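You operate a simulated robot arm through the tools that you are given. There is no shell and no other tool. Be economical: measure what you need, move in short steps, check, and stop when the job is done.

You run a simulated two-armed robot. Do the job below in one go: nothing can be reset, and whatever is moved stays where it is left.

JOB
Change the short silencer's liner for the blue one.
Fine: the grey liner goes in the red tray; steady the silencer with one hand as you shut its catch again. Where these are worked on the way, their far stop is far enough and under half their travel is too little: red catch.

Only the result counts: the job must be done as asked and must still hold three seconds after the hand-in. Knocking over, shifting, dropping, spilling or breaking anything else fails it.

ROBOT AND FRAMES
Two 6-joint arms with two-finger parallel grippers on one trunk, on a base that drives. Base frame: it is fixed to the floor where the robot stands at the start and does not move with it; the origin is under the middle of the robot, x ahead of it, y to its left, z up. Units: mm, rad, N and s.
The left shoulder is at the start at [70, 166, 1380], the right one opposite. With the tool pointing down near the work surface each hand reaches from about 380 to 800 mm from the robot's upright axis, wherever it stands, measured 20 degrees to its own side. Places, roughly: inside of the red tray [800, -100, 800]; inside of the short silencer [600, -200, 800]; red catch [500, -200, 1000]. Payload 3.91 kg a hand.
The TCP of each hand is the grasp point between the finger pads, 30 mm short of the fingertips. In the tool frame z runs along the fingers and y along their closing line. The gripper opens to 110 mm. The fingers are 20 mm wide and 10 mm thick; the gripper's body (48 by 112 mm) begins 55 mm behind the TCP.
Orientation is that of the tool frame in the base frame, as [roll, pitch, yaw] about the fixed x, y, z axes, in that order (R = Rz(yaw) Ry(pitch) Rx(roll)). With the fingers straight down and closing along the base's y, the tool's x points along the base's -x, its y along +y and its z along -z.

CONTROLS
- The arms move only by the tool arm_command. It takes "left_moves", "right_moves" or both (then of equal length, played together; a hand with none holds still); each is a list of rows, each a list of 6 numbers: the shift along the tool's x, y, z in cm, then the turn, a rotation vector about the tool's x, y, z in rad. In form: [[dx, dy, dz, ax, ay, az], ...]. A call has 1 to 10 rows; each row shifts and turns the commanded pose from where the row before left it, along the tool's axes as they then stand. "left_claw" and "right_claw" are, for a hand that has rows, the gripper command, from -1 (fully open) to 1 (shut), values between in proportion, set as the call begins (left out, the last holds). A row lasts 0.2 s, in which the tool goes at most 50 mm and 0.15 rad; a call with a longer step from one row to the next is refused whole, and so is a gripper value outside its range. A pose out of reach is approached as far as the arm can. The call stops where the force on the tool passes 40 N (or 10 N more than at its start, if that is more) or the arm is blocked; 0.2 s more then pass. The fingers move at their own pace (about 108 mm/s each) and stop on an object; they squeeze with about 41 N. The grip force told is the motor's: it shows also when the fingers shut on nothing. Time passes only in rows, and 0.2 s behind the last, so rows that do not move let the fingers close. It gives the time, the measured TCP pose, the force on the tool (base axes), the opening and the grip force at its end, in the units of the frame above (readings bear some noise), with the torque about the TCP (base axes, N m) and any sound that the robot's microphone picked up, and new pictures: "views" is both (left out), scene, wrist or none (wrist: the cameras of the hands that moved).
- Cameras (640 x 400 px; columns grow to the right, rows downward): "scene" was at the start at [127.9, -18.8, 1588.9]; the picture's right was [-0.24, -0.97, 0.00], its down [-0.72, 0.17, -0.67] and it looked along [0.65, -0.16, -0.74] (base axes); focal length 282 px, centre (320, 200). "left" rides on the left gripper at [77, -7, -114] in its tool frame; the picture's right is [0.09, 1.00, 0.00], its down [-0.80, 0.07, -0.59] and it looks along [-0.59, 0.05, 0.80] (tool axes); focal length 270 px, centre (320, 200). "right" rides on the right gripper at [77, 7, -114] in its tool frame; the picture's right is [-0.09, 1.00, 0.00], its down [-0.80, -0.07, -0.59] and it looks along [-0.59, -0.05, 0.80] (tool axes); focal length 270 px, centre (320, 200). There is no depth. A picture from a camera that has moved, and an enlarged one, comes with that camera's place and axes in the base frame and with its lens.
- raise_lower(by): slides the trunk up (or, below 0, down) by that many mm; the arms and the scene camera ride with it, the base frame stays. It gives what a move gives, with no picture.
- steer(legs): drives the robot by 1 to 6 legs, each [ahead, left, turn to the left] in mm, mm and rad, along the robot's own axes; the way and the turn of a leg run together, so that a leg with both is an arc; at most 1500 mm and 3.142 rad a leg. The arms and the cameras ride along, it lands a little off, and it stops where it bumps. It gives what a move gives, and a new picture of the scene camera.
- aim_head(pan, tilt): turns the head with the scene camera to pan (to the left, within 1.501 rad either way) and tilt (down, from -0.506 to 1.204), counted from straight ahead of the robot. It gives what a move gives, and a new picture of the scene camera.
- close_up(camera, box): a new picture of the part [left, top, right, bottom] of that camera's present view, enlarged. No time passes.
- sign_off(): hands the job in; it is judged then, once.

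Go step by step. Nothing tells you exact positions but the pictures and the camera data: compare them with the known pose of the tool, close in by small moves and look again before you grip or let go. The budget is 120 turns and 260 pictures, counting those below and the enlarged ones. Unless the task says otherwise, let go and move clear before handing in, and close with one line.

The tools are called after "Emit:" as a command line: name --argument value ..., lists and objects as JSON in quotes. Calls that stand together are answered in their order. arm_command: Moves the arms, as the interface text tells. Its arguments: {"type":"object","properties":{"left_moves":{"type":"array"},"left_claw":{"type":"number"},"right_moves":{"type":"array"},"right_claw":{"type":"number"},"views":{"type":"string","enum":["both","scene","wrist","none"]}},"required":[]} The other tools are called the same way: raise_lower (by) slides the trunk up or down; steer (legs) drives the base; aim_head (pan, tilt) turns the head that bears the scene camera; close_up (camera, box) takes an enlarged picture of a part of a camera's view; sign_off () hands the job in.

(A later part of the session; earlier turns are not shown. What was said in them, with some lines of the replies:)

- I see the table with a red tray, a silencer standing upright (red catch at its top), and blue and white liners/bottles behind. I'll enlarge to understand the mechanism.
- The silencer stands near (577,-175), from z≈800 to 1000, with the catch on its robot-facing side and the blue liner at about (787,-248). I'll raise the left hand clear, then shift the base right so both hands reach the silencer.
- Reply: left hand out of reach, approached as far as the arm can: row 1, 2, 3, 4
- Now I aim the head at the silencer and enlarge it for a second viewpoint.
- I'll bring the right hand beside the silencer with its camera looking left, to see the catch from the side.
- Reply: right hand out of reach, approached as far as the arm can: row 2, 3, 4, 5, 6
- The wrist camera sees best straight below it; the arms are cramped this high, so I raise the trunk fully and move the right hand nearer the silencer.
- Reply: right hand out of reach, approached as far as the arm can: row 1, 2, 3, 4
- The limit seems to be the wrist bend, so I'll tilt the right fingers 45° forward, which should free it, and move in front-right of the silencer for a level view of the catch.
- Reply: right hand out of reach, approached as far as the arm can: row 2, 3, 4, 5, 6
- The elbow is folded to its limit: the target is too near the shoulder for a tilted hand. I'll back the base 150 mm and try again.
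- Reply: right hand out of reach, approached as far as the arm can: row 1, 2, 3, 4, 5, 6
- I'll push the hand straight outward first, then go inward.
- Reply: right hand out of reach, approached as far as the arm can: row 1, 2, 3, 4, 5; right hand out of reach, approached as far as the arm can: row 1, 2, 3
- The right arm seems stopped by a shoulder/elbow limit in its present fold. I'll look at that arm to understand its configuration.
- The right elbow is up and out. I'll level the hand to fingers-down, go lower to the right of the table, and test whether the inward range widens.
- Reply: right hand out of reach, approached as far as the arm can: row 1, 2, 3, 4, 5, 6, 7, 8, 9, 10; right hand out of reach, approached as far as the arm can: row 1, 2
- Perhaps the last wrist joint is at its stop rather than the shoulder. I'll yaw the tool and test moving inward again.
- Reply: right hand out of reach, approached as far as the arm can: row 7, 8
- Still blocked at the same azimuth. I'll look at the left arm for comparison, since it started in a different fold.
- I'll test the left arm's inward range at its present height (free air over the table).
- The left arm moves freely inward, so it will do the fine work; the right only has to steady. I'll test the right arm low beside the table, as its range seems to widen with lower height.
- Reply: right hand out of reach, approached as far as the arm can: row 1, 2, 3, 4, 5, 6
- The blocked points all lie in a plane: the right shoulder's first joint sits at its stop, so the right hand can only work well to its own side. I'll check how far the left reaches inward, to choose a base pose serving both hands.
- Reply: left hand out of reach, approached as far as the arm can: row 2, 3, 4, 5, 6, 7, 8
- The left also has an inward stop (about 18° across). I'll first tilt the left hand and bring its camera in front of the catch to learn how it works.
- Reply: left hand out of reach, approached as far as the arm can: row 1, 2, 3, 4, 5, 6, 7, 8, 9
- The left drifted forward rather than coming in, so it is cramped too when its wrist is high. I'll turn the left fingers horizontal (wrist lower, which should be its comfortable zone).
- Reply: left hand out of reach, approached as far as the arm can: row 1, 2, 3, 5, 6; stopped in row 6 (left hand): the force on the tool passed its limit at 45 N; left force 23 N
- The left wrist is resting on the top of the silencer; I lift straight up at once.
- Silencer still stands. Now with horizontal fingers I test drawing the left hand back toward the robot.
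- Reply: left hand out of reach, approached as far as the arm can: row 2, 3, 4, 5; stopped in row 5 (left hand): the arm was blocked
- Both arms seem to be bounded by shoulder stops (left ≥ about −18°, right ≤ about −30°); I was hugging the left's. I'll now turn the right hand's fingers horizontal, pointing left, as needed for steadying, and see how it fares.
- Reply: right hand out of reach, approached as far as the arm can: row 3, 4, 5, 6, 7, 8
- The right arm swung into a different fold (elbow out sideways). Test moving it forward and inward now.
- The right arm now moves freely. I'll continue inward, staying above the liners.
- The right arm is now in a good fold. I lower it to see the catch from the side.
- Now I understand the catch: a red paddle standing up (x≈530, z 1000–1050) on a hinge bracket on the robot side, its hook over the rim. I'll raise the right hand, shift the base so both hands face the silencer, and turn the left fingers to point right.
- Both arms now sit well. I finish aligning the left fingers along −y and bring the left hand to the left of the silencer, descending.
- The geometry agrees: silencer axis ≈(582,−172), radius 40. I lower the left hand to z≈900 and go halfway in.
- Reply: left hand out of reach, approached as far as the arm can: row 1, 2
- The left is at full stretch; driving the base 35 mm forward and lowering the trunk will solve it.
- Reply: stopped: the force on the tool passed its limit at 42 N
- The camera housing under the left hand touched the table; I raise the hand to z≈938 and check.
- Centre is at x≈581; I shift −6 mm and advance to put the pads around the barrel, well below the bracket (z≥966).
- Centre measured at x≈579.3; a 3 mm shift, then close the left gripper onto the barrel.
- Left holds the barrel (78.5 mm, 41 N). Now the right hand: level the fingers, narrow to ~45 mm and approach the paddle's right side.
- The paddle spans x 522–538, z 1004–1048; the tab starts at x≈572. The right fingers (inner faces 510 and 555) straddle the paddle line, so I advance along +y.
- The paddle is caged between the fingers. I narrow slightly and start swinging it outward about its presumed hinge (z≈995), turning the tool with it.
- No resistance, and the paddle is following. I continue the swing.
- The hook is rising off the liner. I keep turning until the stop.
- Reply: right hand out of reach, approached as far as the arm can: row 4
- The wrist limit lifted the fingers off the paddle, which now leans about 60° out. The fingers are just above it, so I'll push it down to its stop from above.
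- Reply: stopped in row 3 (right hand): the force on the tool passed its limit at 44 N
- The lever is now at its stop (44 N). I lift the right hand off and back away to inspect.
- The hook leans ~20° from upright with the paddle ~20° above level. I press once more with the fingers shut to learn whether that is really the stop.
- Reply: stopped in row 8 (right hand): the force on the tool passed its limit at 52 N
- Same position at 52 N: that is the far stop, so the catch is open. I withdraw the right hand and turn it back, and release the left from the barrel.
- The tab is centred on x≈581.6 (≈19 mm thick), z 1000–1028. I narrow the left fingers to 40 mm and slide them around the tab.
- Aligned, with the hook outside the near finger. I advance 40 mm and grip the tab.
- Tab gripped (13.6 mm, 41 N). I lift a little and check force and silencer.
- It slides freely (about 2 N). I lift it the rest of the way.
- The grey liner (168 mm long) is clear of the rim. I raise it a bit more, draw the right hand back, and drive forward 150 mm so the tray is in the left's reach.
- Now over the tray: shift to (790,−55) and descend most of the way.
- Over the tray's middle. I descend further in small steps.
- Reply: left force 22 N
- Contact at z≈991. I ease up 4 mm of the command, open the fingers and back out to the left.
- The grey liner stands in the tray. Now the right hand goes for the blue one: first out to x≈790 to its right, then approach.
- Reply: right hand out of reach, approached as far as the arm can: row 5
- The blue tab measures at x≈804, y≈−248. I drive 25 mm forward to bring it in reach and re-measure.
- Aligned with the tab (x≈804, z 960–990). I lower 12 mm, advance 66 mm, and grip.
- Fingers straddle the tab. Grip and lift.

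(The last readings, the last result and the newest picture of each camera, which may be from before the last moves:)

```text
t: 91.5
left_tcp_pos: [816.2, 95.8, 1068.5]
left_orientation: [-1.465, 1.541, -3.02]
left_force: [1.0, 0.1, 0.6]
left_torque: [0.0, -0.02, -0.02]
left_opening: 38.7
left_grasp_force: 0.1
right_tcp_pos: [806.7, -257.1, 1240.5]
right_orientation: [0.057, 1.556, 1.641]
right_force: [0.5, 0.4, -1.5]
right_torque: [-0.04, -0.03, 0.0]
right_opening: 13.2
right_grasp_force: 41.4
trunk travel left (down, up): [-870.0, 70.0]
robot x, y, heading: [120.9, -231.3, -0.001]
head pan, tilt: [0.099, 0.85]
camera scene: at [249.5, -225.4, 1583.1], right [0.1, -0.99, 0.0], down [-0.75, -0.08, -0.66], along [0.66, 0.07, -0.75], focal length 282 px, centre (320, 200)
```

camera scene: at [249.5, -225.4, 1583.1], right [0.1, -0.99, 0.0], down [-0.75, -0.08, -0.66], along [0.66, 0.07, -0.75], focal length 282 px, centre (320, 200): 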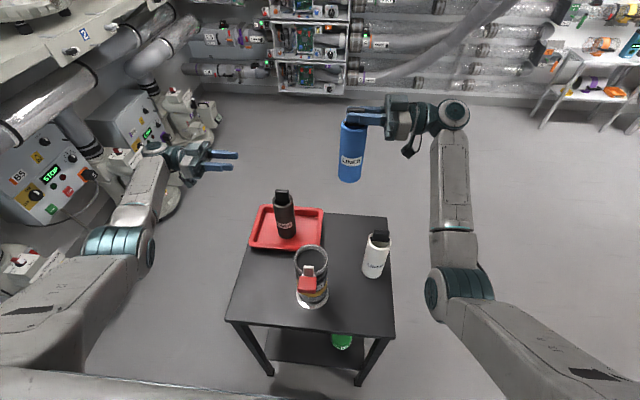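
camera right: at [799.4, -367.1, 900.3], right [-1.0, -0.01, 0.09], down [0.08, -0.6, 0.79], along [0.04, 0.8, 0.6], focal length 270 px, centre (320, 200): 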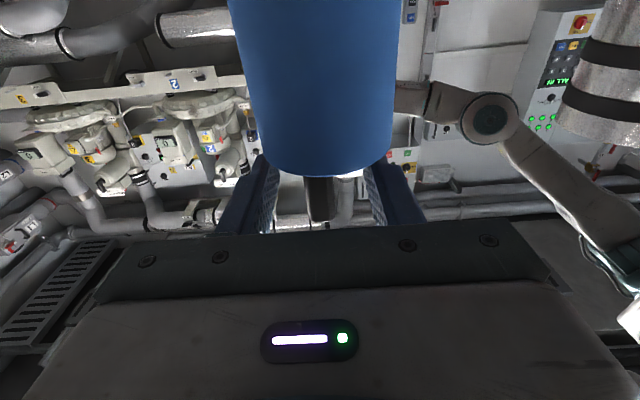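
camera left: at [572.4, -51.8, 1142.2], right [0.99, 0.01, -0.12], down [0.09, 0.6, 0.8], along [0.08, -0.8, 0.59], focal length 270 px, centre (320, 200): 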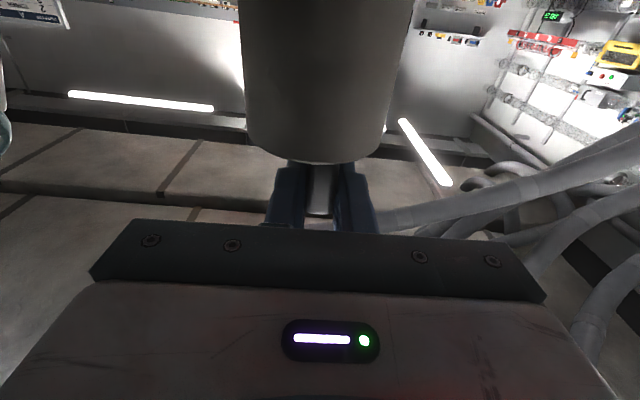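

Blue is lifted (bottom ≈1060). I drive back 178 mm to the earlier station, and then the left re-grips the silencer.

Emit:
steer --legs '[[-178, 0, 0]]'

Emit:
arm_command --left_moves '[[0, -2.5, 0, 0, 0, 0], [0, -2.5, 0, 0, 0, 0], [4.5, 0, 0, 0, 0, 0], [4.5, 0, 0, 0, 0, 0], [4.5, 0, 0, 0, 0, 0]]' --left_claw -1 --views "wrist"

```text
t: 93.0
left_tcp_pos: [640.4, 95.0, 1067.4]
left_orientation: [-1.476, 1.539, -3.031]
left_force: [0.3, -1.0, 0.3]
left_torque: [-0.01, 0.03, -0.04]
left_opening: 38.4
left_grasp_force: 0.1
right_tcp_pos: [629.3, -257.6, 1237.2]
right_orientation: [0.24, 1.557, 1.823]
right_force: [0.0, 0.1, -1.0]
right_torque: [0.02, 0.03, 0.01]
right_opening: 13.4
right_grasp_force: 40.5
trunk travel left (down, up): [-870.0, 70.0]
robot x, y, heading: [-57.2, -234.0, 0.002]
head pan, tilt: [0.099, 0.85]
camera scene: at [75.5, -225.6, 1582.6], right [0.1, -0.99, 0.0], down [-0.75, -0.08, -0.66], along [0.65, 0.07, -0.75], focal length 282 px, centre (320, 200)
```

scene: 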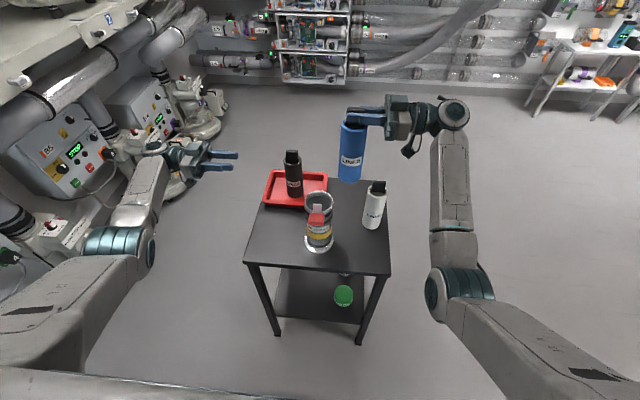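

```text
t: 94.2
left_tcp_pos: [583.3, 94.3, 934.9]
left_orientation: [-1.501, 1.541, -3.058]
left_force: [-0.1, 0.0, -1.1]
left_torque: [-0.07, 0.04, 0.02]
left_opening: 109.9
left_grasp_force: 0.1
right_tcp_pos: [627.9, -257.4, 1239.2]
right_orientation: [0.117, 1.553, 1.704]
right_force: [0.4, -0.6, -1.1]
right_torque: [0.0, -0.03, 0.0]
right_opening: 13.3
right_grasp_force: 40.5
trunk travel left (down, up): [-870.0, 70.0]
robot x, y, heading: [-56.3, -235.5, 0.003]
head pan, tilt: [0.099, 0.85]
camera left: at [572.6, 207.7, 856.9], right [0.99, 0.01, -0.12], down [0.09, 0.6, 0.8], along [0.08, -0.8, 0.59], focal length 270 px, centre (320, 200)
```

left: 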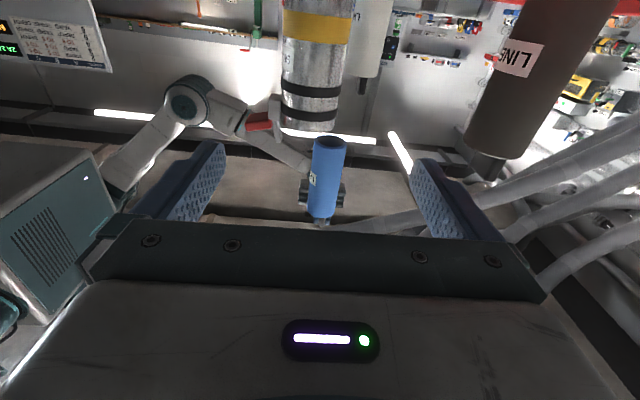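

Left advances toward the barrel, with a check before the final part.

Emit:
arm_command --left_moves '[[0, 0, 4.5, 0, 0, 0], [0, 0, 4.5, 0, 0, 0], [0, 0, 4.5, 0, 0, 0], [0, 0, 4.2, 0, 0, 0]]' --views "wrist"

```text
t: 95.2
left_tcp_pos: [585.5, -85.1, 937.0]
left_orientation: [-1.495, 1.542, -3.049]
left_force: [0.6, -0.2, -0.3]
left_torque: [0.01, -0.01, -0.01]
left_opening: 110.0
left_grasp_force: 0.1
right_tcp_pos: [627.5, -257.6, 1240.4]
right_orientation: [-0.005, 1.555, 1.579]
right_force: [-0.4, -0.5, -0.7]
right_torque: [-0.02, 0.03, -0.02]
right_opening: 13.5
right_grasp_force: 40.7
trunk travel left (down, up): [-870.0, 70.0]
robot x, y, heading: [-59.2, -233.8, 0.004]
head pan, tilt: [0.099, 0.85]
camera left: at [574.8, 29.6, 860.2], right [0.99, 0.02, -0.12], down [0.08, 0.6, 0.8], along [0.08, -0.8, 0.59], focal length 270 px, centre (320, 200)
```

left: 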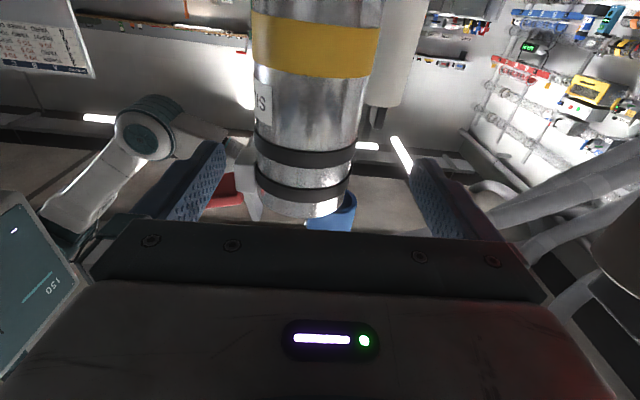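

Emit:
arm_command --left_moves '[[0, -0.3, 3, 0, 0, 0], [0.2, -0.2, 3, 0, 0, 0], [0.2, -0.1, 2.2, 0, 0, 0]]' --views "wrist"

```text
t: 96.0
left_tcp_pos: [582.1, -164.5, 931.6]
left_orientation: [-1.476, 1.542, -3.03]
left_force: [0.0, 0.5, 0.3]
left_torque: [0.01, 0.01, 0.02]
left_opening: 109.8
left_grasp_force: 0.1
right_tcp_pos: [625.9, -257.4, 1240.3]
right_orientation: [0.044, 1.556, 1.627]
right_force: [-0.5, -1.1, -1.0]
right_torque: [-0.02, 0.0, -0.03]
right_opening: 13.4
right_grasp_force: 40.9
trunk travel left (down, up): [-870.0, 70.0]
robot x, y, heading: [-57.4, -232.6, 0.001]
head pan, tilt: [0.099, 0.85]
camera left: at [570.6, -51.2, 854.8], right [0.99, 0.02, -0.12], down [0.08, 0.6, 0.8], along [0.08, -0.8, 0.59], focal length 270 px, centre (320, 200)
```

left: 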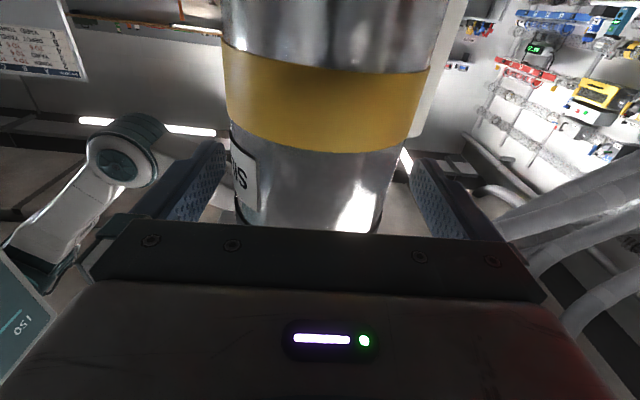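

Emit:
arm_command --left_moves '[[0, -0.35, 0, 0, 0, 0], [0, 0, 0, 0, 0, 0]]' --views "none"

Emit:
arm_command --left_moves '[[0, 0, 0, 0, 0, 0], [0, 0, 0, 0, 0, 0], [0, 0, 0, 0, 0, 0]]' --left_claw 0.2 --views "wrist"

Emit:
close_up --camera "scene" --box '[260, 90, 420, 250]'

```text
t: 96.7
left_tcp_pos: [577.8, -164.6, 930.6]
left_orientation: [-1.472, 1.54, -3.026]
left_force: [-0.6, 0.4, 0.7]
left_torque: [0.01, 0.02, -0.03]
left_opening: 110.3
left_grasp_force: 0.2
right_tcp_pos: [627.2, -257.4, 1239.6]
right_orientation: [0.04, 1.555, 1.621]
right_force: [-0.2, -0.9, -1.5]
right_torque: [-0.02, 0.0, 0.01]
right_opening: 13.3
right_grasp_force: 41.2
trunk travel left (down, up): [-870.0, 70.0]
robot x, y, heading: [-58.6, -232.5, 0.001]
head pan, tilt: [0.099, 0.85]
```

```text
t: 97.5
left_tcp_pos: [578.8, -165.2, 931.2]
left_orientation: [-1.472, 1.54, -3.029]
left_force: [0.0, 0.1, -0.3]
left_torque: [-0.06, -0.2, -0.03]
left_opening: 78.4
left_grasp_force: 40.8
right_tcp_pos: [627.3, -258.0, 1239.8]
right_orientation: [0.041, 1.557, 1.623]
right_force: [0.4, 0.1, -0.1]
right_torque: [-0.02, -0.03, -0.01]
right_opening: 13.3
right_grasp_force: 40.5
trunk travel left (down, up): [-870.0, 70.0]
robot x, y, heading: [-57.4, -233.4, 0.0]
head pan, tilt: [0.099, 0.85]
camera left: at [566.9, -51.4, 854.7], right [0.99, 0.01, -0.12], down [0.08, 0.6, 0.8], along [0.08, -0.8, 0.59], focal length 270 px, centre (320, 200)
```

left: 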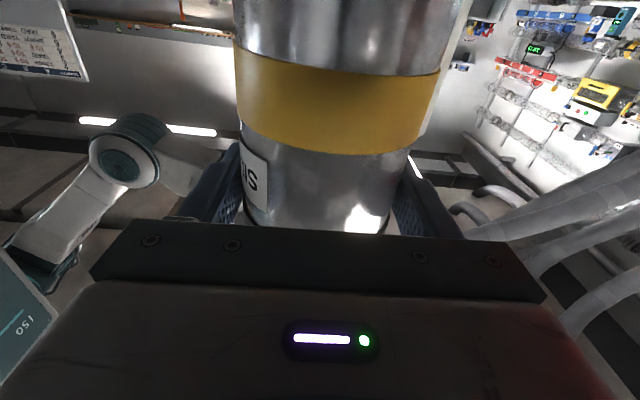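

```text
2.50 times, centred on (340, 170) of scene
camera zoom: at [71.2, -225.9, 1583.1], right [0.1, -0.99, 0.0], down [-0.75, -0.08, -0.66], along [0.66, 0.07, -0.75], focal length 706 px, centre (270, 275)
```

zoom: 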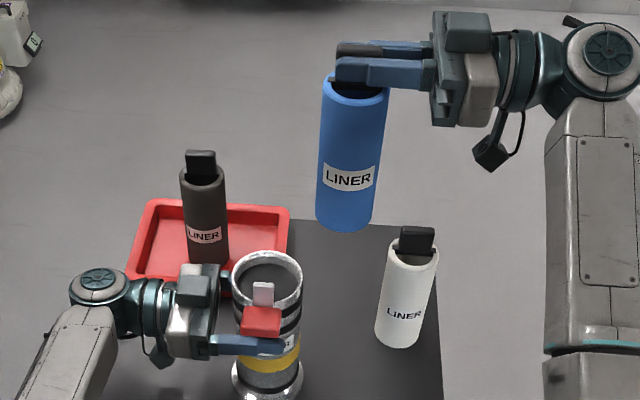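

Left holds the silencer again. By relative measurement in the scene camera, blue must shift about −46 mm in x and +78 mm in y to be coaxial; I move it above the silencer and inspect.

Emit:
arm_command --right_moves '[[0, 2.3, 3.9, 0, 0, 0], [0, 2.3, 3.9, 0, 0, 0], [0, 0, 0, 0, 0, 0]]' --views "scene"

Emit:
close_up --camera "scene" --box '[270, 110, 370, 230]'

Emit:
close_up --camera "left" --box '[200, 0, 460, 250]'

```text
t: 98.2
left_tcp_pos: [577.5, -165.0, 931.7]
left_orientation: [-1.505, 1.541, -3.062]
left_force: [-2.1, 1.6, 1.5]
left_torque: [0.09, -0.18, 0.02]
left_opening: 78.2
left_grasp_force: 41.0
right_tcp_pos: [580.1, -181.1, 1241.0]
right_orientation: [0.041, 1.555, 1.622]
right_force: [-1.0, 0.1, -1.2]
right_torque: [-0.05, -0.01, 0.01]
right_opening: 13.3
right_grasp_force: 40.9
trunk travel left (down, up): [-870.0, 70.0]
robot x, y, heading: [-61.1, -236.5, -0.001]
head pan, tilt: [0.099, 0.85]
camera scene: at [71.5, -227.2, 1583.1], right [0.1, -0.99, 0.0], down [-0.75, -0.07, -0.66], along [0.66, 0.07, -0.75], focal length 282 px, centre (320, 200)
```

scene: 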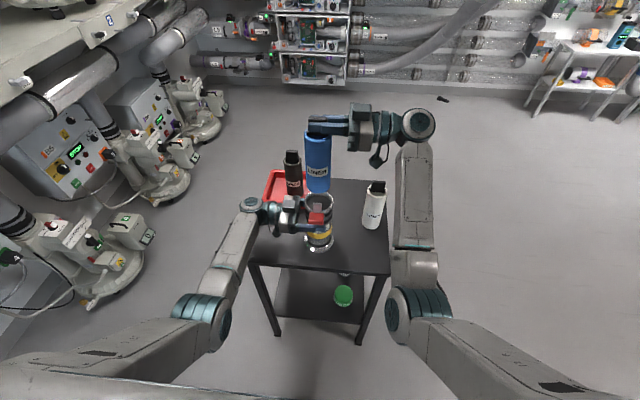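

```text
3.33 times, centred on (320, 170) of scene
camera zoom: at [71.5, -227.2, 1583.1], right [0.1, -0.99, 0.0], down [-0.75, -0.07, -0.66], along [0.66, 0.07, -0.75], focal length 942 px, centre (320, 300)
```

zoom: 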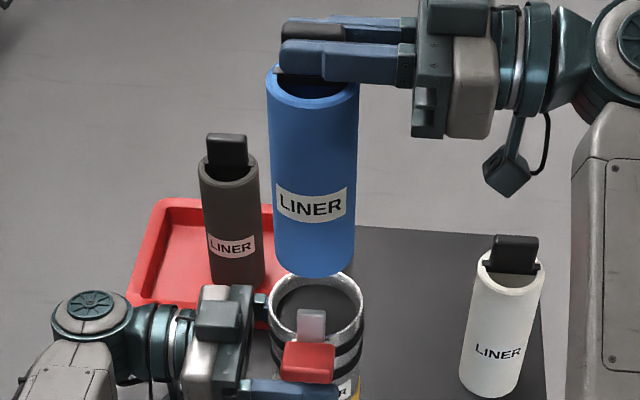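

```text
1.60 times, centred on (330, 125) of left
camera zoom: at [567.2, -51.9, 854.8], right [0.99, 0.02, -0.12], down [0.08, 0.6, 0.8], along [0.08, -0.8, 0.59], focal length 432 px, centre (304, 320)
```

zoom: 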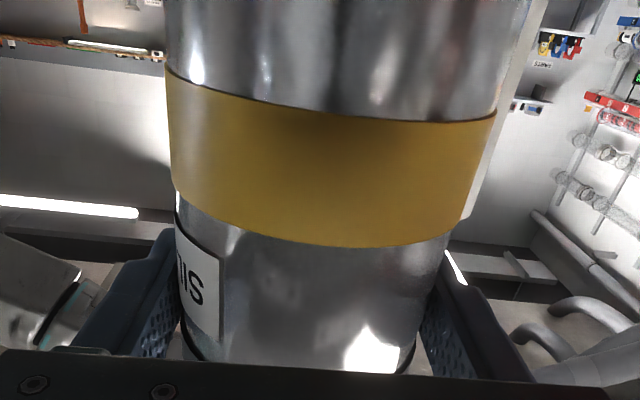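

Emit:
close_up --camera "scene" --box '[295, 175, 345, 215]'

```text
10.00 times, centred on (320, 195) of scene
camera zoom: at [71.5, -227.2, 1583.1], right [0.1, -0.99, 0.0], down [-0.75, -0.07, -0.66], along [0.66, 0.07, -0.75], focal length 2825 px, centre (320, 250)
```

zoom: 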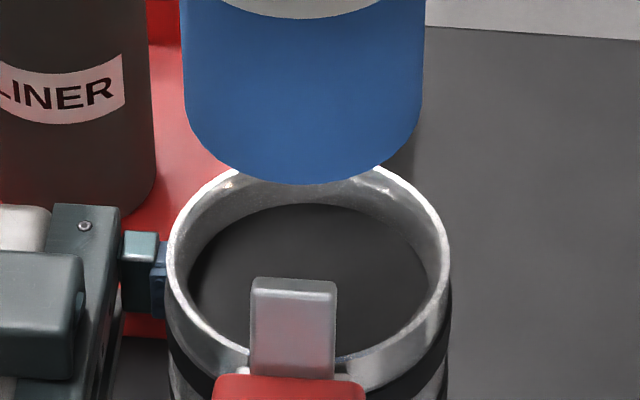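

Excellent view: blue (63 mm) is ~1 mm off laterally from the bore (~71 mm). I correct and lower to just above the rim.

Emit:
arm_command --right_moves '[[0, 0, -0.1, 0, 0, 0], [2, 0, -0.03, 0, 0, 0], [2, 0, -0.03, 0, 0, 0]]' --views "none"

Emit:
close_up --camera "scene" --box '[295, 175, 345, 215]'

```text
t: 99.0
left_tcp_pos: [578.1, -165.2, 932.4]
left_orientation: [-1.471, 1.542, -3.026]
left_force: [0.9, 0.2, 1.0]
left_torque: [0.02, -0.2, -0.02]
left_opening: 78.0
left_grasp_force: 41.0
right_tcp_pos: [579.1, -181.1, 1201.2]
right_orientation: [0.046, 1.557, 1.632]
right_force: [-0.4, -0.1, -0.7]
right_torque: [-0.03, -0.04, 0.02]
right_opening: 13.3
right_grasp_force: 40.9
trunk travel left (down, up): [-870.0, 70.0]
robot x, y, heading: [-59.6, -233.1, 0.002]
head pan, tilt: [0.099, 0.85]
```

```text
10.00 times, centred on (320, 195) of scene
camera zoom: at [71.2, -225.7, 1583.1], right [0.1, -0.99, 0.0], down [-0.75, -0.08, -0.66], along [0.66, 0.07, -0.75], focal length 2825 px, centre (320, 250)
```

zoom: 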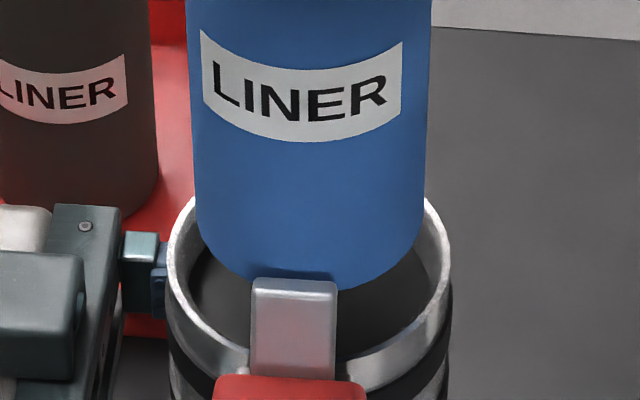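

Centred within a millimetre. I continue down slowly past the hook and into the bore.

Emit:
arm_command --right_moves '[[1, 0, -0.02, 0, 0, 0], [1, 0, -0.02, 0, 0, 0], [1, 0, -0.02, 0, 0, 0]]' --views "none"

Emit:
close_up --camera "scene" --box '[295, 175, 345, 215]'

```text
t: 99.8
left_tcp_pos: [577.6, -165.2, 932.4]
left_orientation: [-1.467, 1.541, -3.022]
left_force: [-0.4, 0.7, -0.1]
left_torque: [0.08, -0.23, 0.01]
left_opening: 78.2
left_grasp_force: 41.0
right_tcp_pos: [579.8, -182.9, 1171.4]
right_orientation: [0.001, 1.557, 1.586]
right_force: [-0.3, -0.6, -0.3]
right_torque: [0.0, -0.03, 0.01]
right_opening: 13.6
right_grasp_force: 40.5
trunk travel left (down, up): [-870.0, 70.0]
robot x, y, heading: [-60.1, -238.5, 0.002]
head pan, tilt: [0.099, 0.85]
```

```text
10.00 times, centred on (320, 195) of scene
camera zoom: at [71.2, -225.7, 1583.1], right [0.1, -0.99, 0.0], down [-0.75, -0.08, -0.66], along [0.66, 0.07, -0.75], focal length 2825 px, centre (320, 250)
```

zoom: 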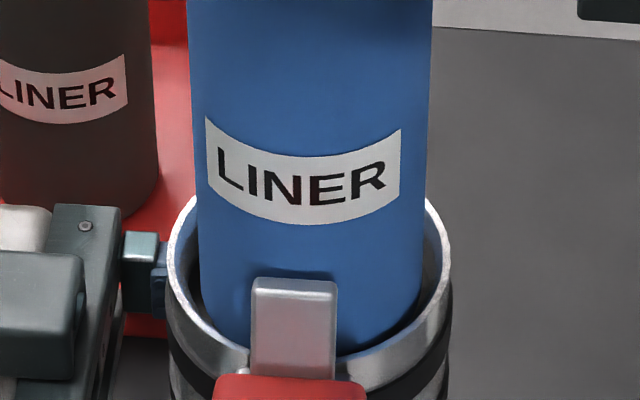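

It has entered the bore. I continue down.

Emit:
arm_command --right_moves '[[1.5, 0, -0.02, 0, 0, 0], [2, 0, -0.02, 0, 0, 0], [2.5, 0, -0.03, 0, 0, 0], [2.5, 0, -0.03, 0, 0, 0], [2.5, 0, -0.03, 0, 0, 0], [2.5, 0, -0.03, 0, 0, 0]]' --views "none"

Emit:
close_up --camera "scene" --box '[285, 160, 355, 215]'

```text
t: 101.2
left_tcp_pos: [576.5, -163.6, 931.4]
left_orientation: [-1.465, 1.541, -3.02]
left_force: [-4.6, 1.3, 0.0]
left_torque: [0.05, -1.16, -0.02]
left_opening: 78.4
left_grasp_force: 40.8
right_tcp_pos: [578.8, -181.1, 1036.2]
right_orientation: [0.003, 1.555, 1.586]
right_force: [7.3, -0.6, 1.2]
right_torque: [-0.01, -0.18, -0.05]
right_opening: 13.2
right_grasp_force: 41.1
trunk travel left (down, up): [-870.0, 70.0]
robot x, y, heading: [-58.6, -231.9, 0.005]
head pan, tilt: [0.099, 0.85]
```

```text
7.27 times, centred on (320, 188) of scene
camera zoom: at [71.1, -225.7, 1583.2], right [0.1, -0.99, 0.0], down [-0.75, -0.08, -0.66], along [0.66, 0.07, -0.75], focal length 2055 px, centre (320, 291)
```

zoom: 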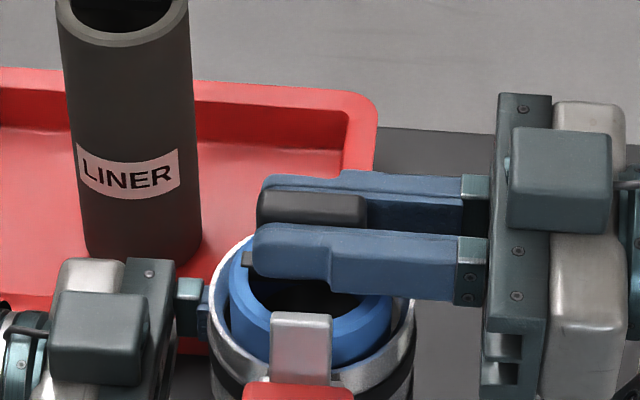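

A slight side force (+7 N in x); I shift 1.5 mm and go down in small steps.

Emit:
arm_command --right_moves '[[0, -0.15, 0, 0, 0, 0], [0.8, 0, -0.01, 0, 0, 0], [0.5, 0, 0, 0, 0, 0]]' --views "none"

Emit:
arm_command --right_moves '[[0.4, 0, 0, 0, 0, 0], [0.4, 0, 0, 0, 0, 0]]' --views "none"

```text
t: 102.0
left_tcp_pos: [577.6, -166.4, 932.1]
left_orientation: [-1.468, 1.541, -3.025]
left_force: [-0.3, 0.8, -0.7]
left_torque: [0.06, -0.15, 0.0]
left_opening: 78.0
left_grasp_force: 40.8
right_tcp_pos: [580.6, -180.1, 1021.9]
right_orientation: [-0.004, 1.556, 1.579]
right_force: [-0.4, -0.5, -1.2]
right_torque: [0.01, -0.02, 0.01]
right_opening: 13.2
right_grasp_force: 41.2
trunk travel left (down, up): [-870.0, 70.0]
robot x, y, heading: [-60.8, -234.7, 0.005]
head pan, tilt: [0.099, 0.85]
```

```text
t: 102.7
left_tcp_pos: [578.0, -164.3, 931.0]
left_orientation: [-1.469, 1.541, -3.026]
left_force: [0.0, 0.9, 0.3]
left_torque: [0.02, -0.17, -0.05]
left_opening: 78.1
left_grasp_force: 40.7
right_tcp_pos: [580.4, -180.8, 1014.9]
right_orientation: [0.045, 1.557, 1.629]
right_force: [0.8, 0.8, -1.0]
right_torque: [-0.04, 0.02, -0.02]
right_opening: 13.4
right_grasp_force: 40.5
trunk travel left (down, up): [-870.0, 70.0]
robot x, y, heading: [-56.7, -234.2, -0.0]
head pan, tilt: [0.099, 0.85]
```

Emit:
arm_command --right_moves '[[0.3, 0, 0, 0, 0, 0], [0.2, 0, 0, 0, 0, 0]]' --views "none"

Emit:
close_up --camera "scene" --box '[285, 160, 355, 215]'

```text
t: 103.2
left_tcp_pos: [577.5, -164.9, 930.9]
left_orientation: [-1.507, 1.543, -3.061]
left_force: [4.6, -1.0, -0.5]
left_torque: [0.02, -0.5, 0.12]
left_opening: 78.0
left_grasp_force: 40.9
right_tcp_pos: [580.1, -181.4, 1012.0]
right_orientation: [-0.091, 1.555, 1.495]
right_force: [-3.5, -1.4, 6.9]
right_torque: [-0.24, 0.16, -0.02]
right_opening: 13.5
right_grasp_force: 40.6
trunk travel left (down, up): [-870.0, 70.0]
robot x, y, heading: [-57.4, -235.8, 0.004]
head pan, tilt: [0.099, 0.85]
```

```text
7.27 times, centred on (320, 188) of scene
camera zoom: at [70.7, -226.2, 1583.2], right [0.1, -0.99, 0.0], down [-0.75, -0.08, -0.66], along [0.66, 0.07, -0.75], focal length 2055 px, centre (320, 291)
```

zoom: 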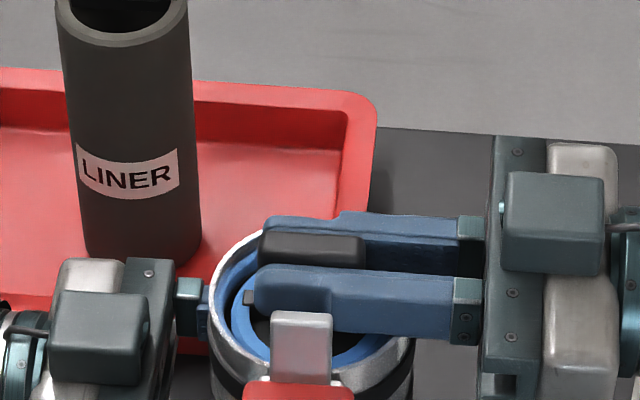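

Seated (contact at z≈1012). I open the right fingers a little, back out and look.

Emit:
arm_command --right_moves '[[-0.1, 0, 0, 0, 0, 0], [0, 0, 0, 0, 0, 0]]' --right_claw 0.45 --views "none"

Emit:
arm_command --right_moves '[[-0.5, 0, -2, 0, 0, 0], [0, 0, -4, 0, 0, 0], [0, 0, -4, 0, 0, 0], [0, 0, -2, 0, 0, 0]]' --views "wrist"

Emit:
close_up --camera "scene" --box '[285, 170, 355, 225]'

```text
t: 103.8
left_tcp_pos: [578.2, -164.2, 932.5]
left_orientation: [-1.474, 1.541, -3.032]
left_force: [-1.0, -1.2, 0.0]
left_torque: [0.14, -0.79, -0.12]
left_opening: 78.2
left_grasp_force: 40.7
right_tcp_pos: [581.8, -180.5, 1012.1]
right_orientation: [-0.019, 1.558, 1.565]
right_force: [2.0, -0.1, 4.0]
right_torque: [-0.13, 0.06, 0.07]
right_opening: 28.9
right_grasp_force: 0.0
trunk travel left (down, up): [-870.0, 70.0]
robot x, y, heading: [-58.3, -235.0, -0.003]
head pan, tilt: [0.099, 0.85]
```

```text
t: 104.8
left_tcp_pos: [577.7, -164.8, 930.9]
left_orientation: [-1.479, 1.541, -3.038]
left_force: [-0.3, -0.5, 0.4]
left_torque: [-0.02, -0.14, 0.03]
left_opening: 78.2
left_grasp_force: 40.9
right_tcp_pos: [582.7, -301.5, 1014.8]
right_orientation: [0.026, 1.557, 1.61]
right_force: [0.1, 0.2, -0.5]
right_torque: [0.0, 0.02, -0.01]
right_opening: 30.4
right_grasp_force: 0.1
trunk travel left (down, up): [-870.0, 70.0]
robot x, y, heading: [-61.1, -235.6, 0.002]
head pan, tilt: [0.099, 0.85]
camera right: at [577.1, -414.6, 934.9], right [-1.0, -0.01, 0.09], down [0.08, -0.61, 0.79], along [0.04, 0.8, 0.6], focal length 270 px, centre (320, 200)
```

right: 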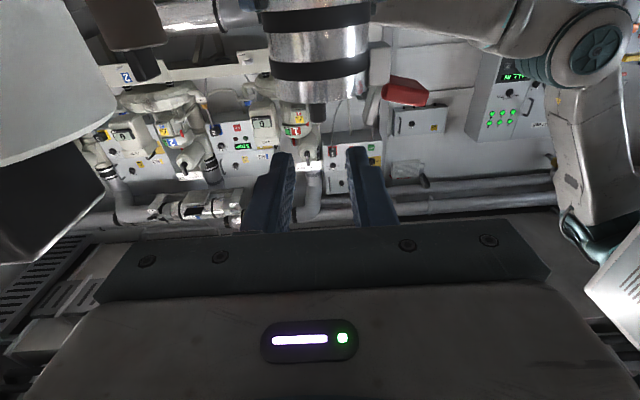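

```text
7.27 times, centred on (320, 198) of scene
camera zoom: at [70.9, -226.2, 1583.1], right [0.1, -0.99, 0.0], down [-0.75, -0.08, -0.66], along [0.66, 0.07, -0.75], focal length 2055 px, centre (320, 218)
```

zoom: 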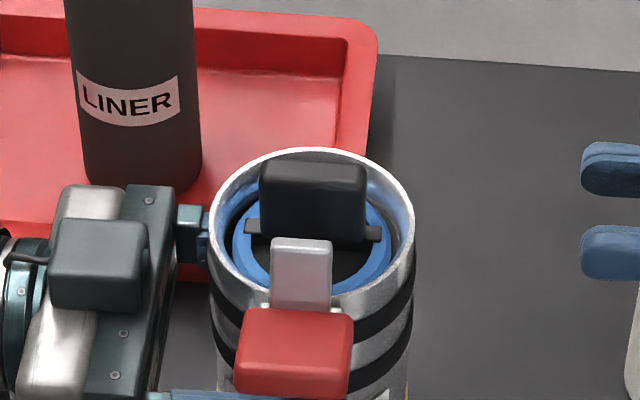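

The blue liner sits in the silencer just like the grey one did. Left still holds it. Now the right hand, fingers shut, goes below and outside the paddle to push it up and closed.

Emit:
arm_command --right_moves '[[0.9, 2.6, 0, 0, 0, 0], [0.9, 2.6, 0, 0, 0, 0], [0.9, 2.6, 0, 0, 0, 0], [1.0, 2.5, 0, 0, 0, 0], [0, 0, 4, 0, 0, 0], [0, 0, 3, 0, 0, 0]]' --right_claw 1 --views "wrist"

Emit:
close_up --camera "scene" --box '[285, 170, 385, 245]'

```text
t: 106.2
left_tcp_pos: [579.0, -164.8, 931.8]
left_orientation: [-1.448, 1.541, -3.004]
left_force: [-0.6, 0.8, 0.1]
left_torque: [0.15, -0.23, 0.03]
left_opening: 78.2
left_grasp_force: 41.2
right_tcp_pos: [478.5, -230.8, 978.7]
right_orientation: [0.046, 1.557, 1.629]
right_force: [-0.8, 1.0, 0.3]
right_torque: [0.01, 0.01, -0.03]
right_opening: 0.0
right_grasp_force: 37.5
trunk travel left (down, up): [-870.0, 70.0]
robot x, y, heading: [-57.2, -233.4, -0.003]
head pan, tilt: [0.099, 0.85]
camera right: at [473.3, -344.2, 898.8], right [-1.0, -0.01, 0.09], down [0.08, -0.6, 0.79], along [0.04, 0.8, 0.6], focal length 270 px, centre (320, 200)
```

right: 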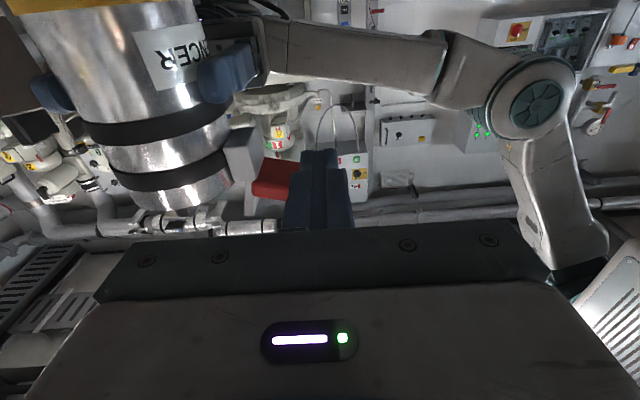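

```text
5.33 times, centred on (335, 208) of scene
camera zoom: at [70.8, -224.8, 1583.1], right [0.1, -0.99, 0.0], down [-0.75, -0.08, -0.66], along [0.66, 0.07, -0.75], focal length 1507 px, centre (240, 160)
```

zoom: 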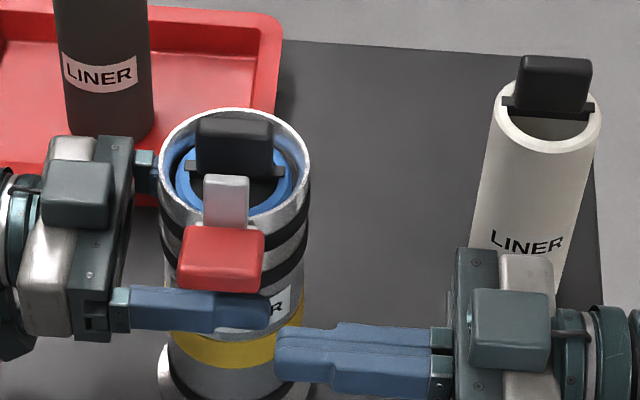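

I slide under the paddle and then sweep up and inward in small steps.

Emit:
arm_command --right_moves '[[0, 0, 2.3, 0, 0, 0], [0, 0, 2.3, 0, 0, 0], [-1.2, -0.3, 0, 0, 0, 0], [-1.1, -0.35, 0, 0, 0, 0], [-1.0, -0.35, 0, 0, 0, 0]]' --views "wrist"

Emit:
close_up --camera "scene" --box '[285, 170, 385, 245]'

```text
t: 107.5
left_tcp_pos: [577.2, -165.7, 930.9]
left_orientation: [-1.47, 1.543, -3.023]
left_force: [-0.5, 1.7, 1.0]
left_torque: [0.15, -0.29, 0.05]
left_opening: 78.2
left_grasp_force: 40.7
right_tcp_pos: [488.4, -184.7, 1012.7]
right_orientation: [0.002, 1.558, 1.587]
right_force: [0.7, 0.4, -0.4]
right_torque: [-0.01, -0.01, 0.0]
right_opening: 0.1
right_grasp_force: 37.9
trunk travel left (down, up): [-870.0, 70.0]
robot x, y, heading: [-57.0, -229.6, 0.002]
head pan, tilt: [0.099, 0.85]
camera right: at [482.8, -299.2, 933.5], right [-1.0, -0.01, 0.09], down [0.08, -0.6, 0.79], along [0.04, 0.8, 0.6], focal length 270 px, centre (320, 200)
```

right: 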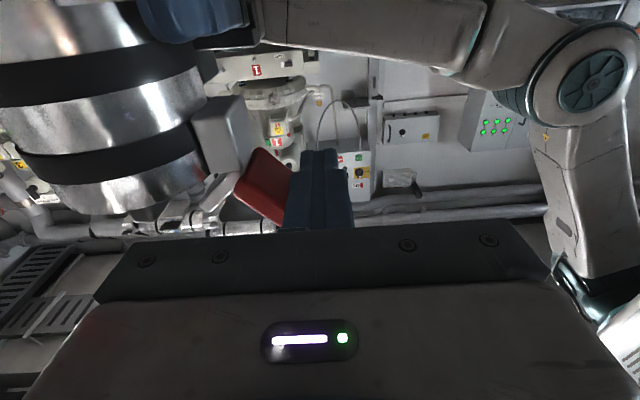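

```text
5.33 times, centred on (335, 208) of scene
camera zoom: at [70.9, -225.6, 1583.1], right [0.1, -0.99, 0.0], down [-0.75, -0.08, -0.66], along [0.66, 0.07, -0.75], focal length 1507 px, centre (240, 160)
```

zoom: 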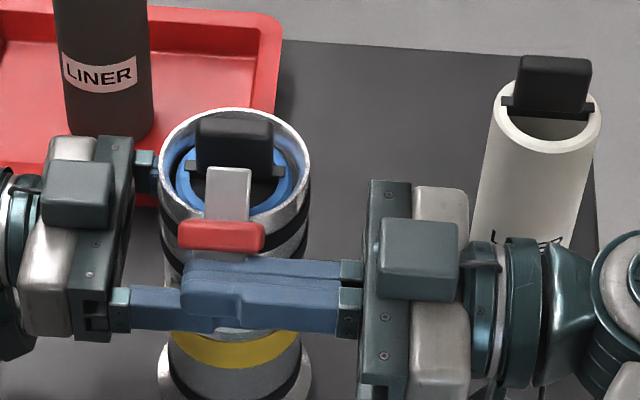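

The paddle follows (~45°). Continue the sweep.

Emit:
arm_command --right_moves '[[-0.9, -0.5, 0, 0, 0, 0], [-0.8, -0.5, 0, 0, 0, 0], [-0.5, -0.5, 0, 0, 0, 0], [-0.2, -0.5, 0, 0, 0, 0]]' --views "wrist"

Emit:
close_up --camera "scene" --box '[285, 170, 385, 245]'

```text
t: 108.5
left_tcp_pos: [578.0, -164.2, 932.0]
left_orientation: [-1.469, 1.54, -3.024]
left_force: [3.5, 1.5, 0.4]
left_torque: [0.05, 0.04, 0.09]
left_opening: 78.2
left_grasp_force: 41.3
right_tcp_pos: [507.5, -185.8, 1037.6]
right_orientation: [0.087, 1.558, 1.671]
right_force: [-3.9, -0.8, -0.6]
right_torque: [0.0, 0.03, -0.06]
right_opening: 0.1
right_grasp_force: 37.4
trunk travel left (down, up): [-870.0, 70.0]
robot x, y, heading: [-59.0, -234.4, 0.002]
head pan, tilt: [0.099, 0.85]
camera right: at [502.8, -299.6, 956.9], right [-1.0, -0.01, 0.09], down [0.08, -0.6, 0.79], along [0.04, 0.8, 0.6], focal length 270 px, centre (320, 200)
```

right: 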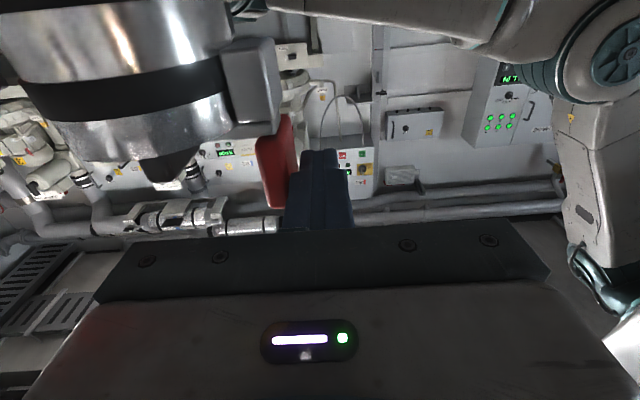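

```text
5.33 times, centred on (335, 208) of scene
camera zoom: at [70.9, -225.6, 1583.1], right [0.1, -0.99, 0.0], down [-0.75, -0.08, -0.66], along [0.66, 0.07, -0.75], focal length 1507 px, centre (240, 160)
```

zoom: 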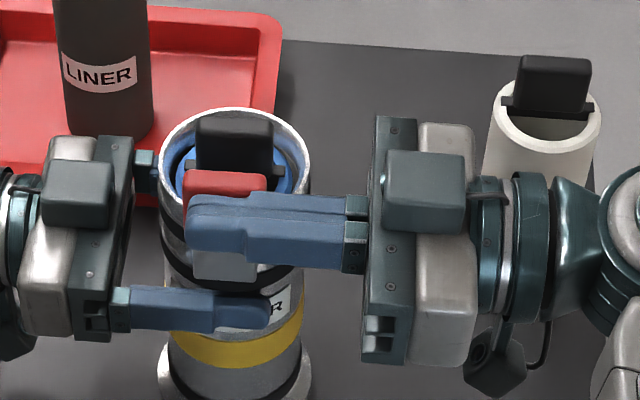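

Nearly upright. I push further inward until the stop.

Emit:
arm_command --right_moves '[[0, -0.4, 0, 0, 0, 0], [0, -0.4, 0, 0, 0, 0], [0, -0.4, 0, 0, 0, 0], [0, -0.4, 0, 0, 0, 0], [0, -0.4, 0, 0, 0, 0]]' --views "wrist"

Emit:
close_up --camera "scene" --box '[285, 170, 385, 245]'

```text
t: 109.0
left_tcp_pos: [579.6, -164.8, 932.2]
left_orientation: [-1.57, 1.542, -3.117]
left_force: [6.2, -1.1, -1.7]
left_torque: [-0.35, 0.42, 0.02]
left_opening: 77.9
left_grasp_force: 41.3
right_tcp_pos: [512.2, -186.3, 1038.1]
right_orientation: [-0.109, 1.55, 1.484]
right_force: [-7.1, -2.1, 2.0]
right_torque: [-0.06, 0.04, -0.05]
right_opening: 0.1
right_grasp_force: 38.4
trunk travel left (down, up): [-870.0, 70.0]
robot x, y, heading: [-53.9, -233.9, 0.004]
head pan, tilt: [0.099, 0.85]
stopped in row 2 (left hand): the force on the tool passed its limit at 45 N (the readings are from after the stop); the commanded pose is now the measured one
camera right: at [508.7, -299.1, 958.3], right [-1.0, -0.02, 0.09], down [0.08, -0.61, 0.79], along [0.04, 0.79, 0.61], focal length 270 px, centre (320, 200)
```

right: 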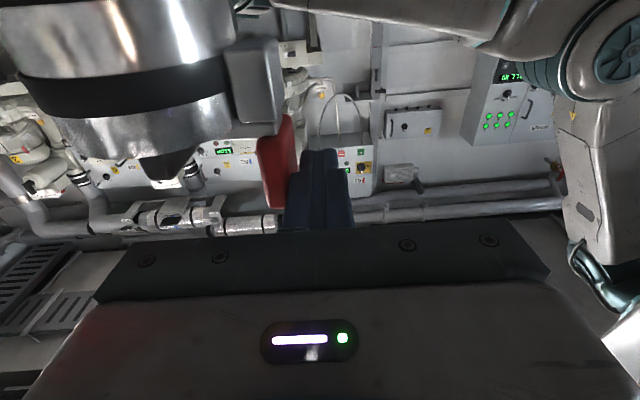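

```text
5.33 times, centred on (335, 208) of scene
camera zoom: at [70.3, -226.3, 1583.1], right [0.1, -0.99, 0.0], down [-0.75, -0.08, -0.66], along [0.66, 0.07, -0.75], focal length 1507 px, centre (240, 160)
```

zoom: 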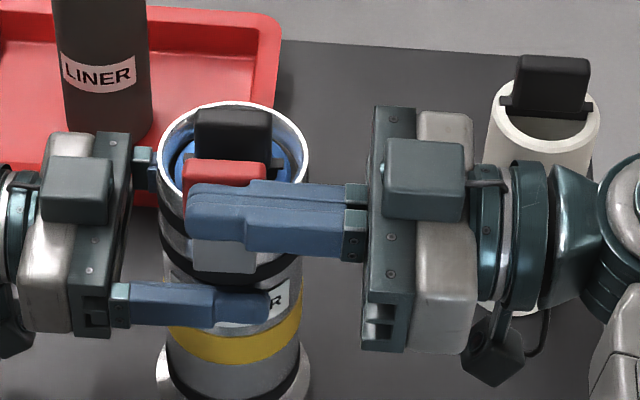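

The stop is reached (45 N, rod at x≈512 as for the original closed position). I back the right hand away and inspect.

Emit:
arm_command --right_moves '[[0, 1.5, 0, 0, 0, 0], [0, 1, 0, 0, 0, 0], [0, 0, -4, 0, 0, 0], [0, 0, -4, 0, 0, 0], [0, 0, -4, 0, 0, 0], [0, 0, -4, 0, 0, 0]]' --views "wrist"

Emit:
close_up --camera "scene" --box '[285, 170, 385, 245]'

Emit:
close_up --camera "right" --box '[140, 20, 340, 160]'

```text
t: 110.4
left_tcp_pos: [579.1, -164.3, 932.3]
left_orientation: [-1.63, 1.542, 3.105]
left_force: [-0.9, 1.2, 1.0]
left_torque: [0.26, -0.34, 0.11]
left_opening: 77.7
left_grasp_force: 41.2
right_tcp_pos: [490.7, -345.9, 1034.8]
right_orientation: [-0.089, 1.55, 1.504]
right_force: [-0.2, 0.5, -0.1]
right_torque: [0.02, -0.02, -0.04]
right_opening: 0.0
right_grasp_force: 37.6
trunk travel left (down, up): [-870.0, 70.0]
robot x, y, heading: [-56.1, -234.4, 0.001]
head pan, tilt: [0.099, 0.85]
camera right: at [487.0, -459.9, 954.7], right [-1.0, -0.02, 0.09], down [0.08, -0.61, 0.79], along [0.04, 0.79, 0.61], focal length 270 px, centre (320, 200)
```

right: 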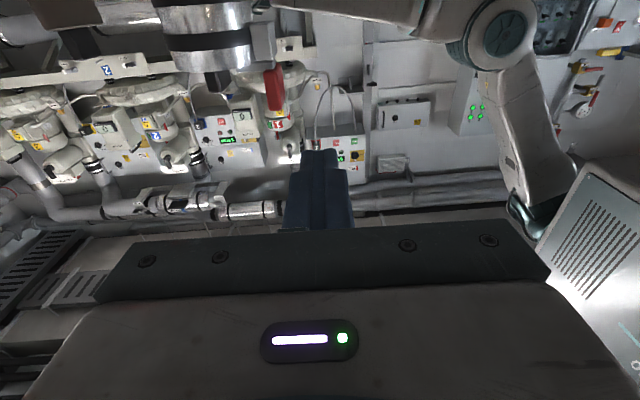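

```text
5.33 times, centred on (335, 208) of scene
camera zoom: at [70.2, -227.9, 1583.2], right [0.1, -0.99, 0.0], down [-0.75, -0.07, -0.66], along [0.66, 0.07, -0.75], focal length 1507 px, centre (240, 160)
```

zoom: 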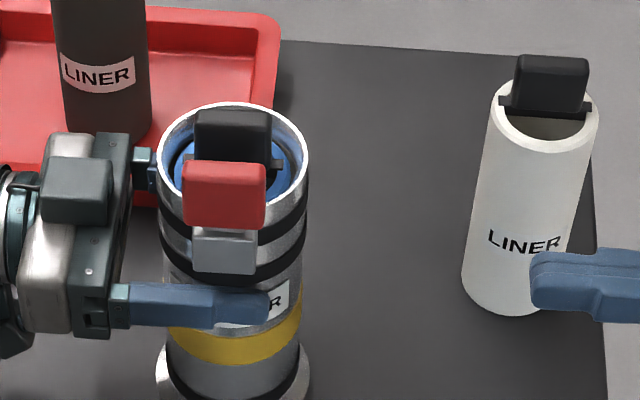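

```text
2.86 times, centred on (240, 90) of right
camera zoom: at [487.0, -459.9, 954.7], right [-1.0, -0.02, 0.09], down [0.08, -0.61, 0.79], along [0.04, 0.79, 0.61], focal length 772 px, centre (549, 514)
```

zoom: 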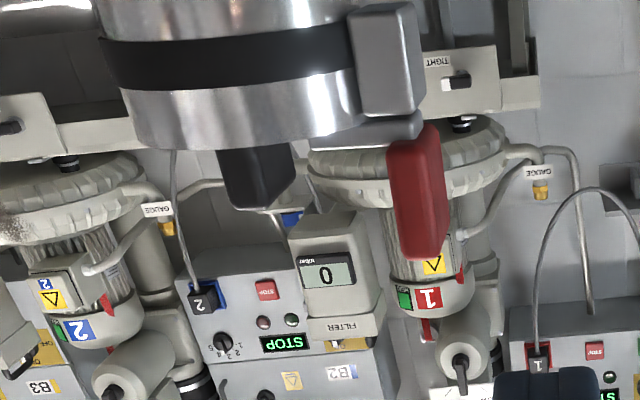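

The catch is shut with the hook flat over the rim, as at the start. Now the left hand lets go and withdraws.

Emit:
arm_command --left_moves '[[0, 0, 0, 0, 0, 0], [0, 0, 0, 0, 0, 0], [0, 0, -4, 0, 0, 0], [0, 0, -4, 0, 0, 0], [0, 0, -4, 0, 0, 0], [0, 0, -4, 0, 0, 0]]' --left_claw -1 --views "scene"

Emit:
close_up --camera "scene" --box '[250, 150, 410, 270]'

```text
t: 111.8
left_tcp_pos: [577.2, -2.2, 932.7]
left_orientation: [-1.501, 1.541, -3.05]
left_force: [0.1, -0.6, -0.4]
left_torque: [-0.02, 0.02, -0.02]
left_opening: 110.0
left_grasp_force: 0.1
right_tcp_pos: [491.6, -343.5, 1034.6]
right_orientation: [-0.085, 1.553, 1.505]
right_force: [-0.2, 0.7, 0.9]
right_torque: [-0.02, -0.01, 0.0]
right_opening: 0.0
right_grasp_force: 37.4
trunk travel left (down, up): [-870.0, 70.0]
robot x, y, heading: [-58.1, -236.2, -0.0]
head pan, tilt: [0.099, 0.85]
camera scene: at [71.0, -223.6, 1583.1], right [0.1, -0.99, 0.0], down [-0.75, -0.08, -0.66], along [0.66, 0.07, -0.75], focal length 282 px, centre (320, 200)
```

scene: 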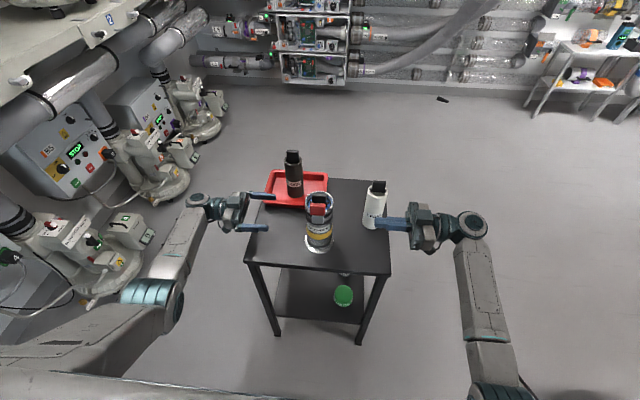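

```text
3.33 times, centred on (330, 210) of scene
camera zoom: at [71.0, -223.6, 1583.1], right [0.1, -0.99, 0.0], down [-0.75, -0.08, -0.66], along [0.66, 0.07, -0.75], focal length 942 px, centre (287, 167)
```

zoom: 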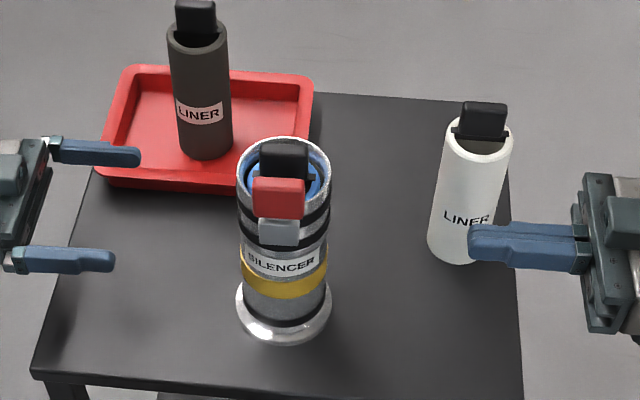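

Everything stands as asked: blue liner in, catch shut, grey liner in the red tray, both hands clear. I hand in the job.

Emit:
sign_off

```text
The job is handed in.
```

The blue liner is in the silencer with the red catch pushed shut to its stop, steadied by the left hand. The grey liner stands in the red tray, and both hands are clear.
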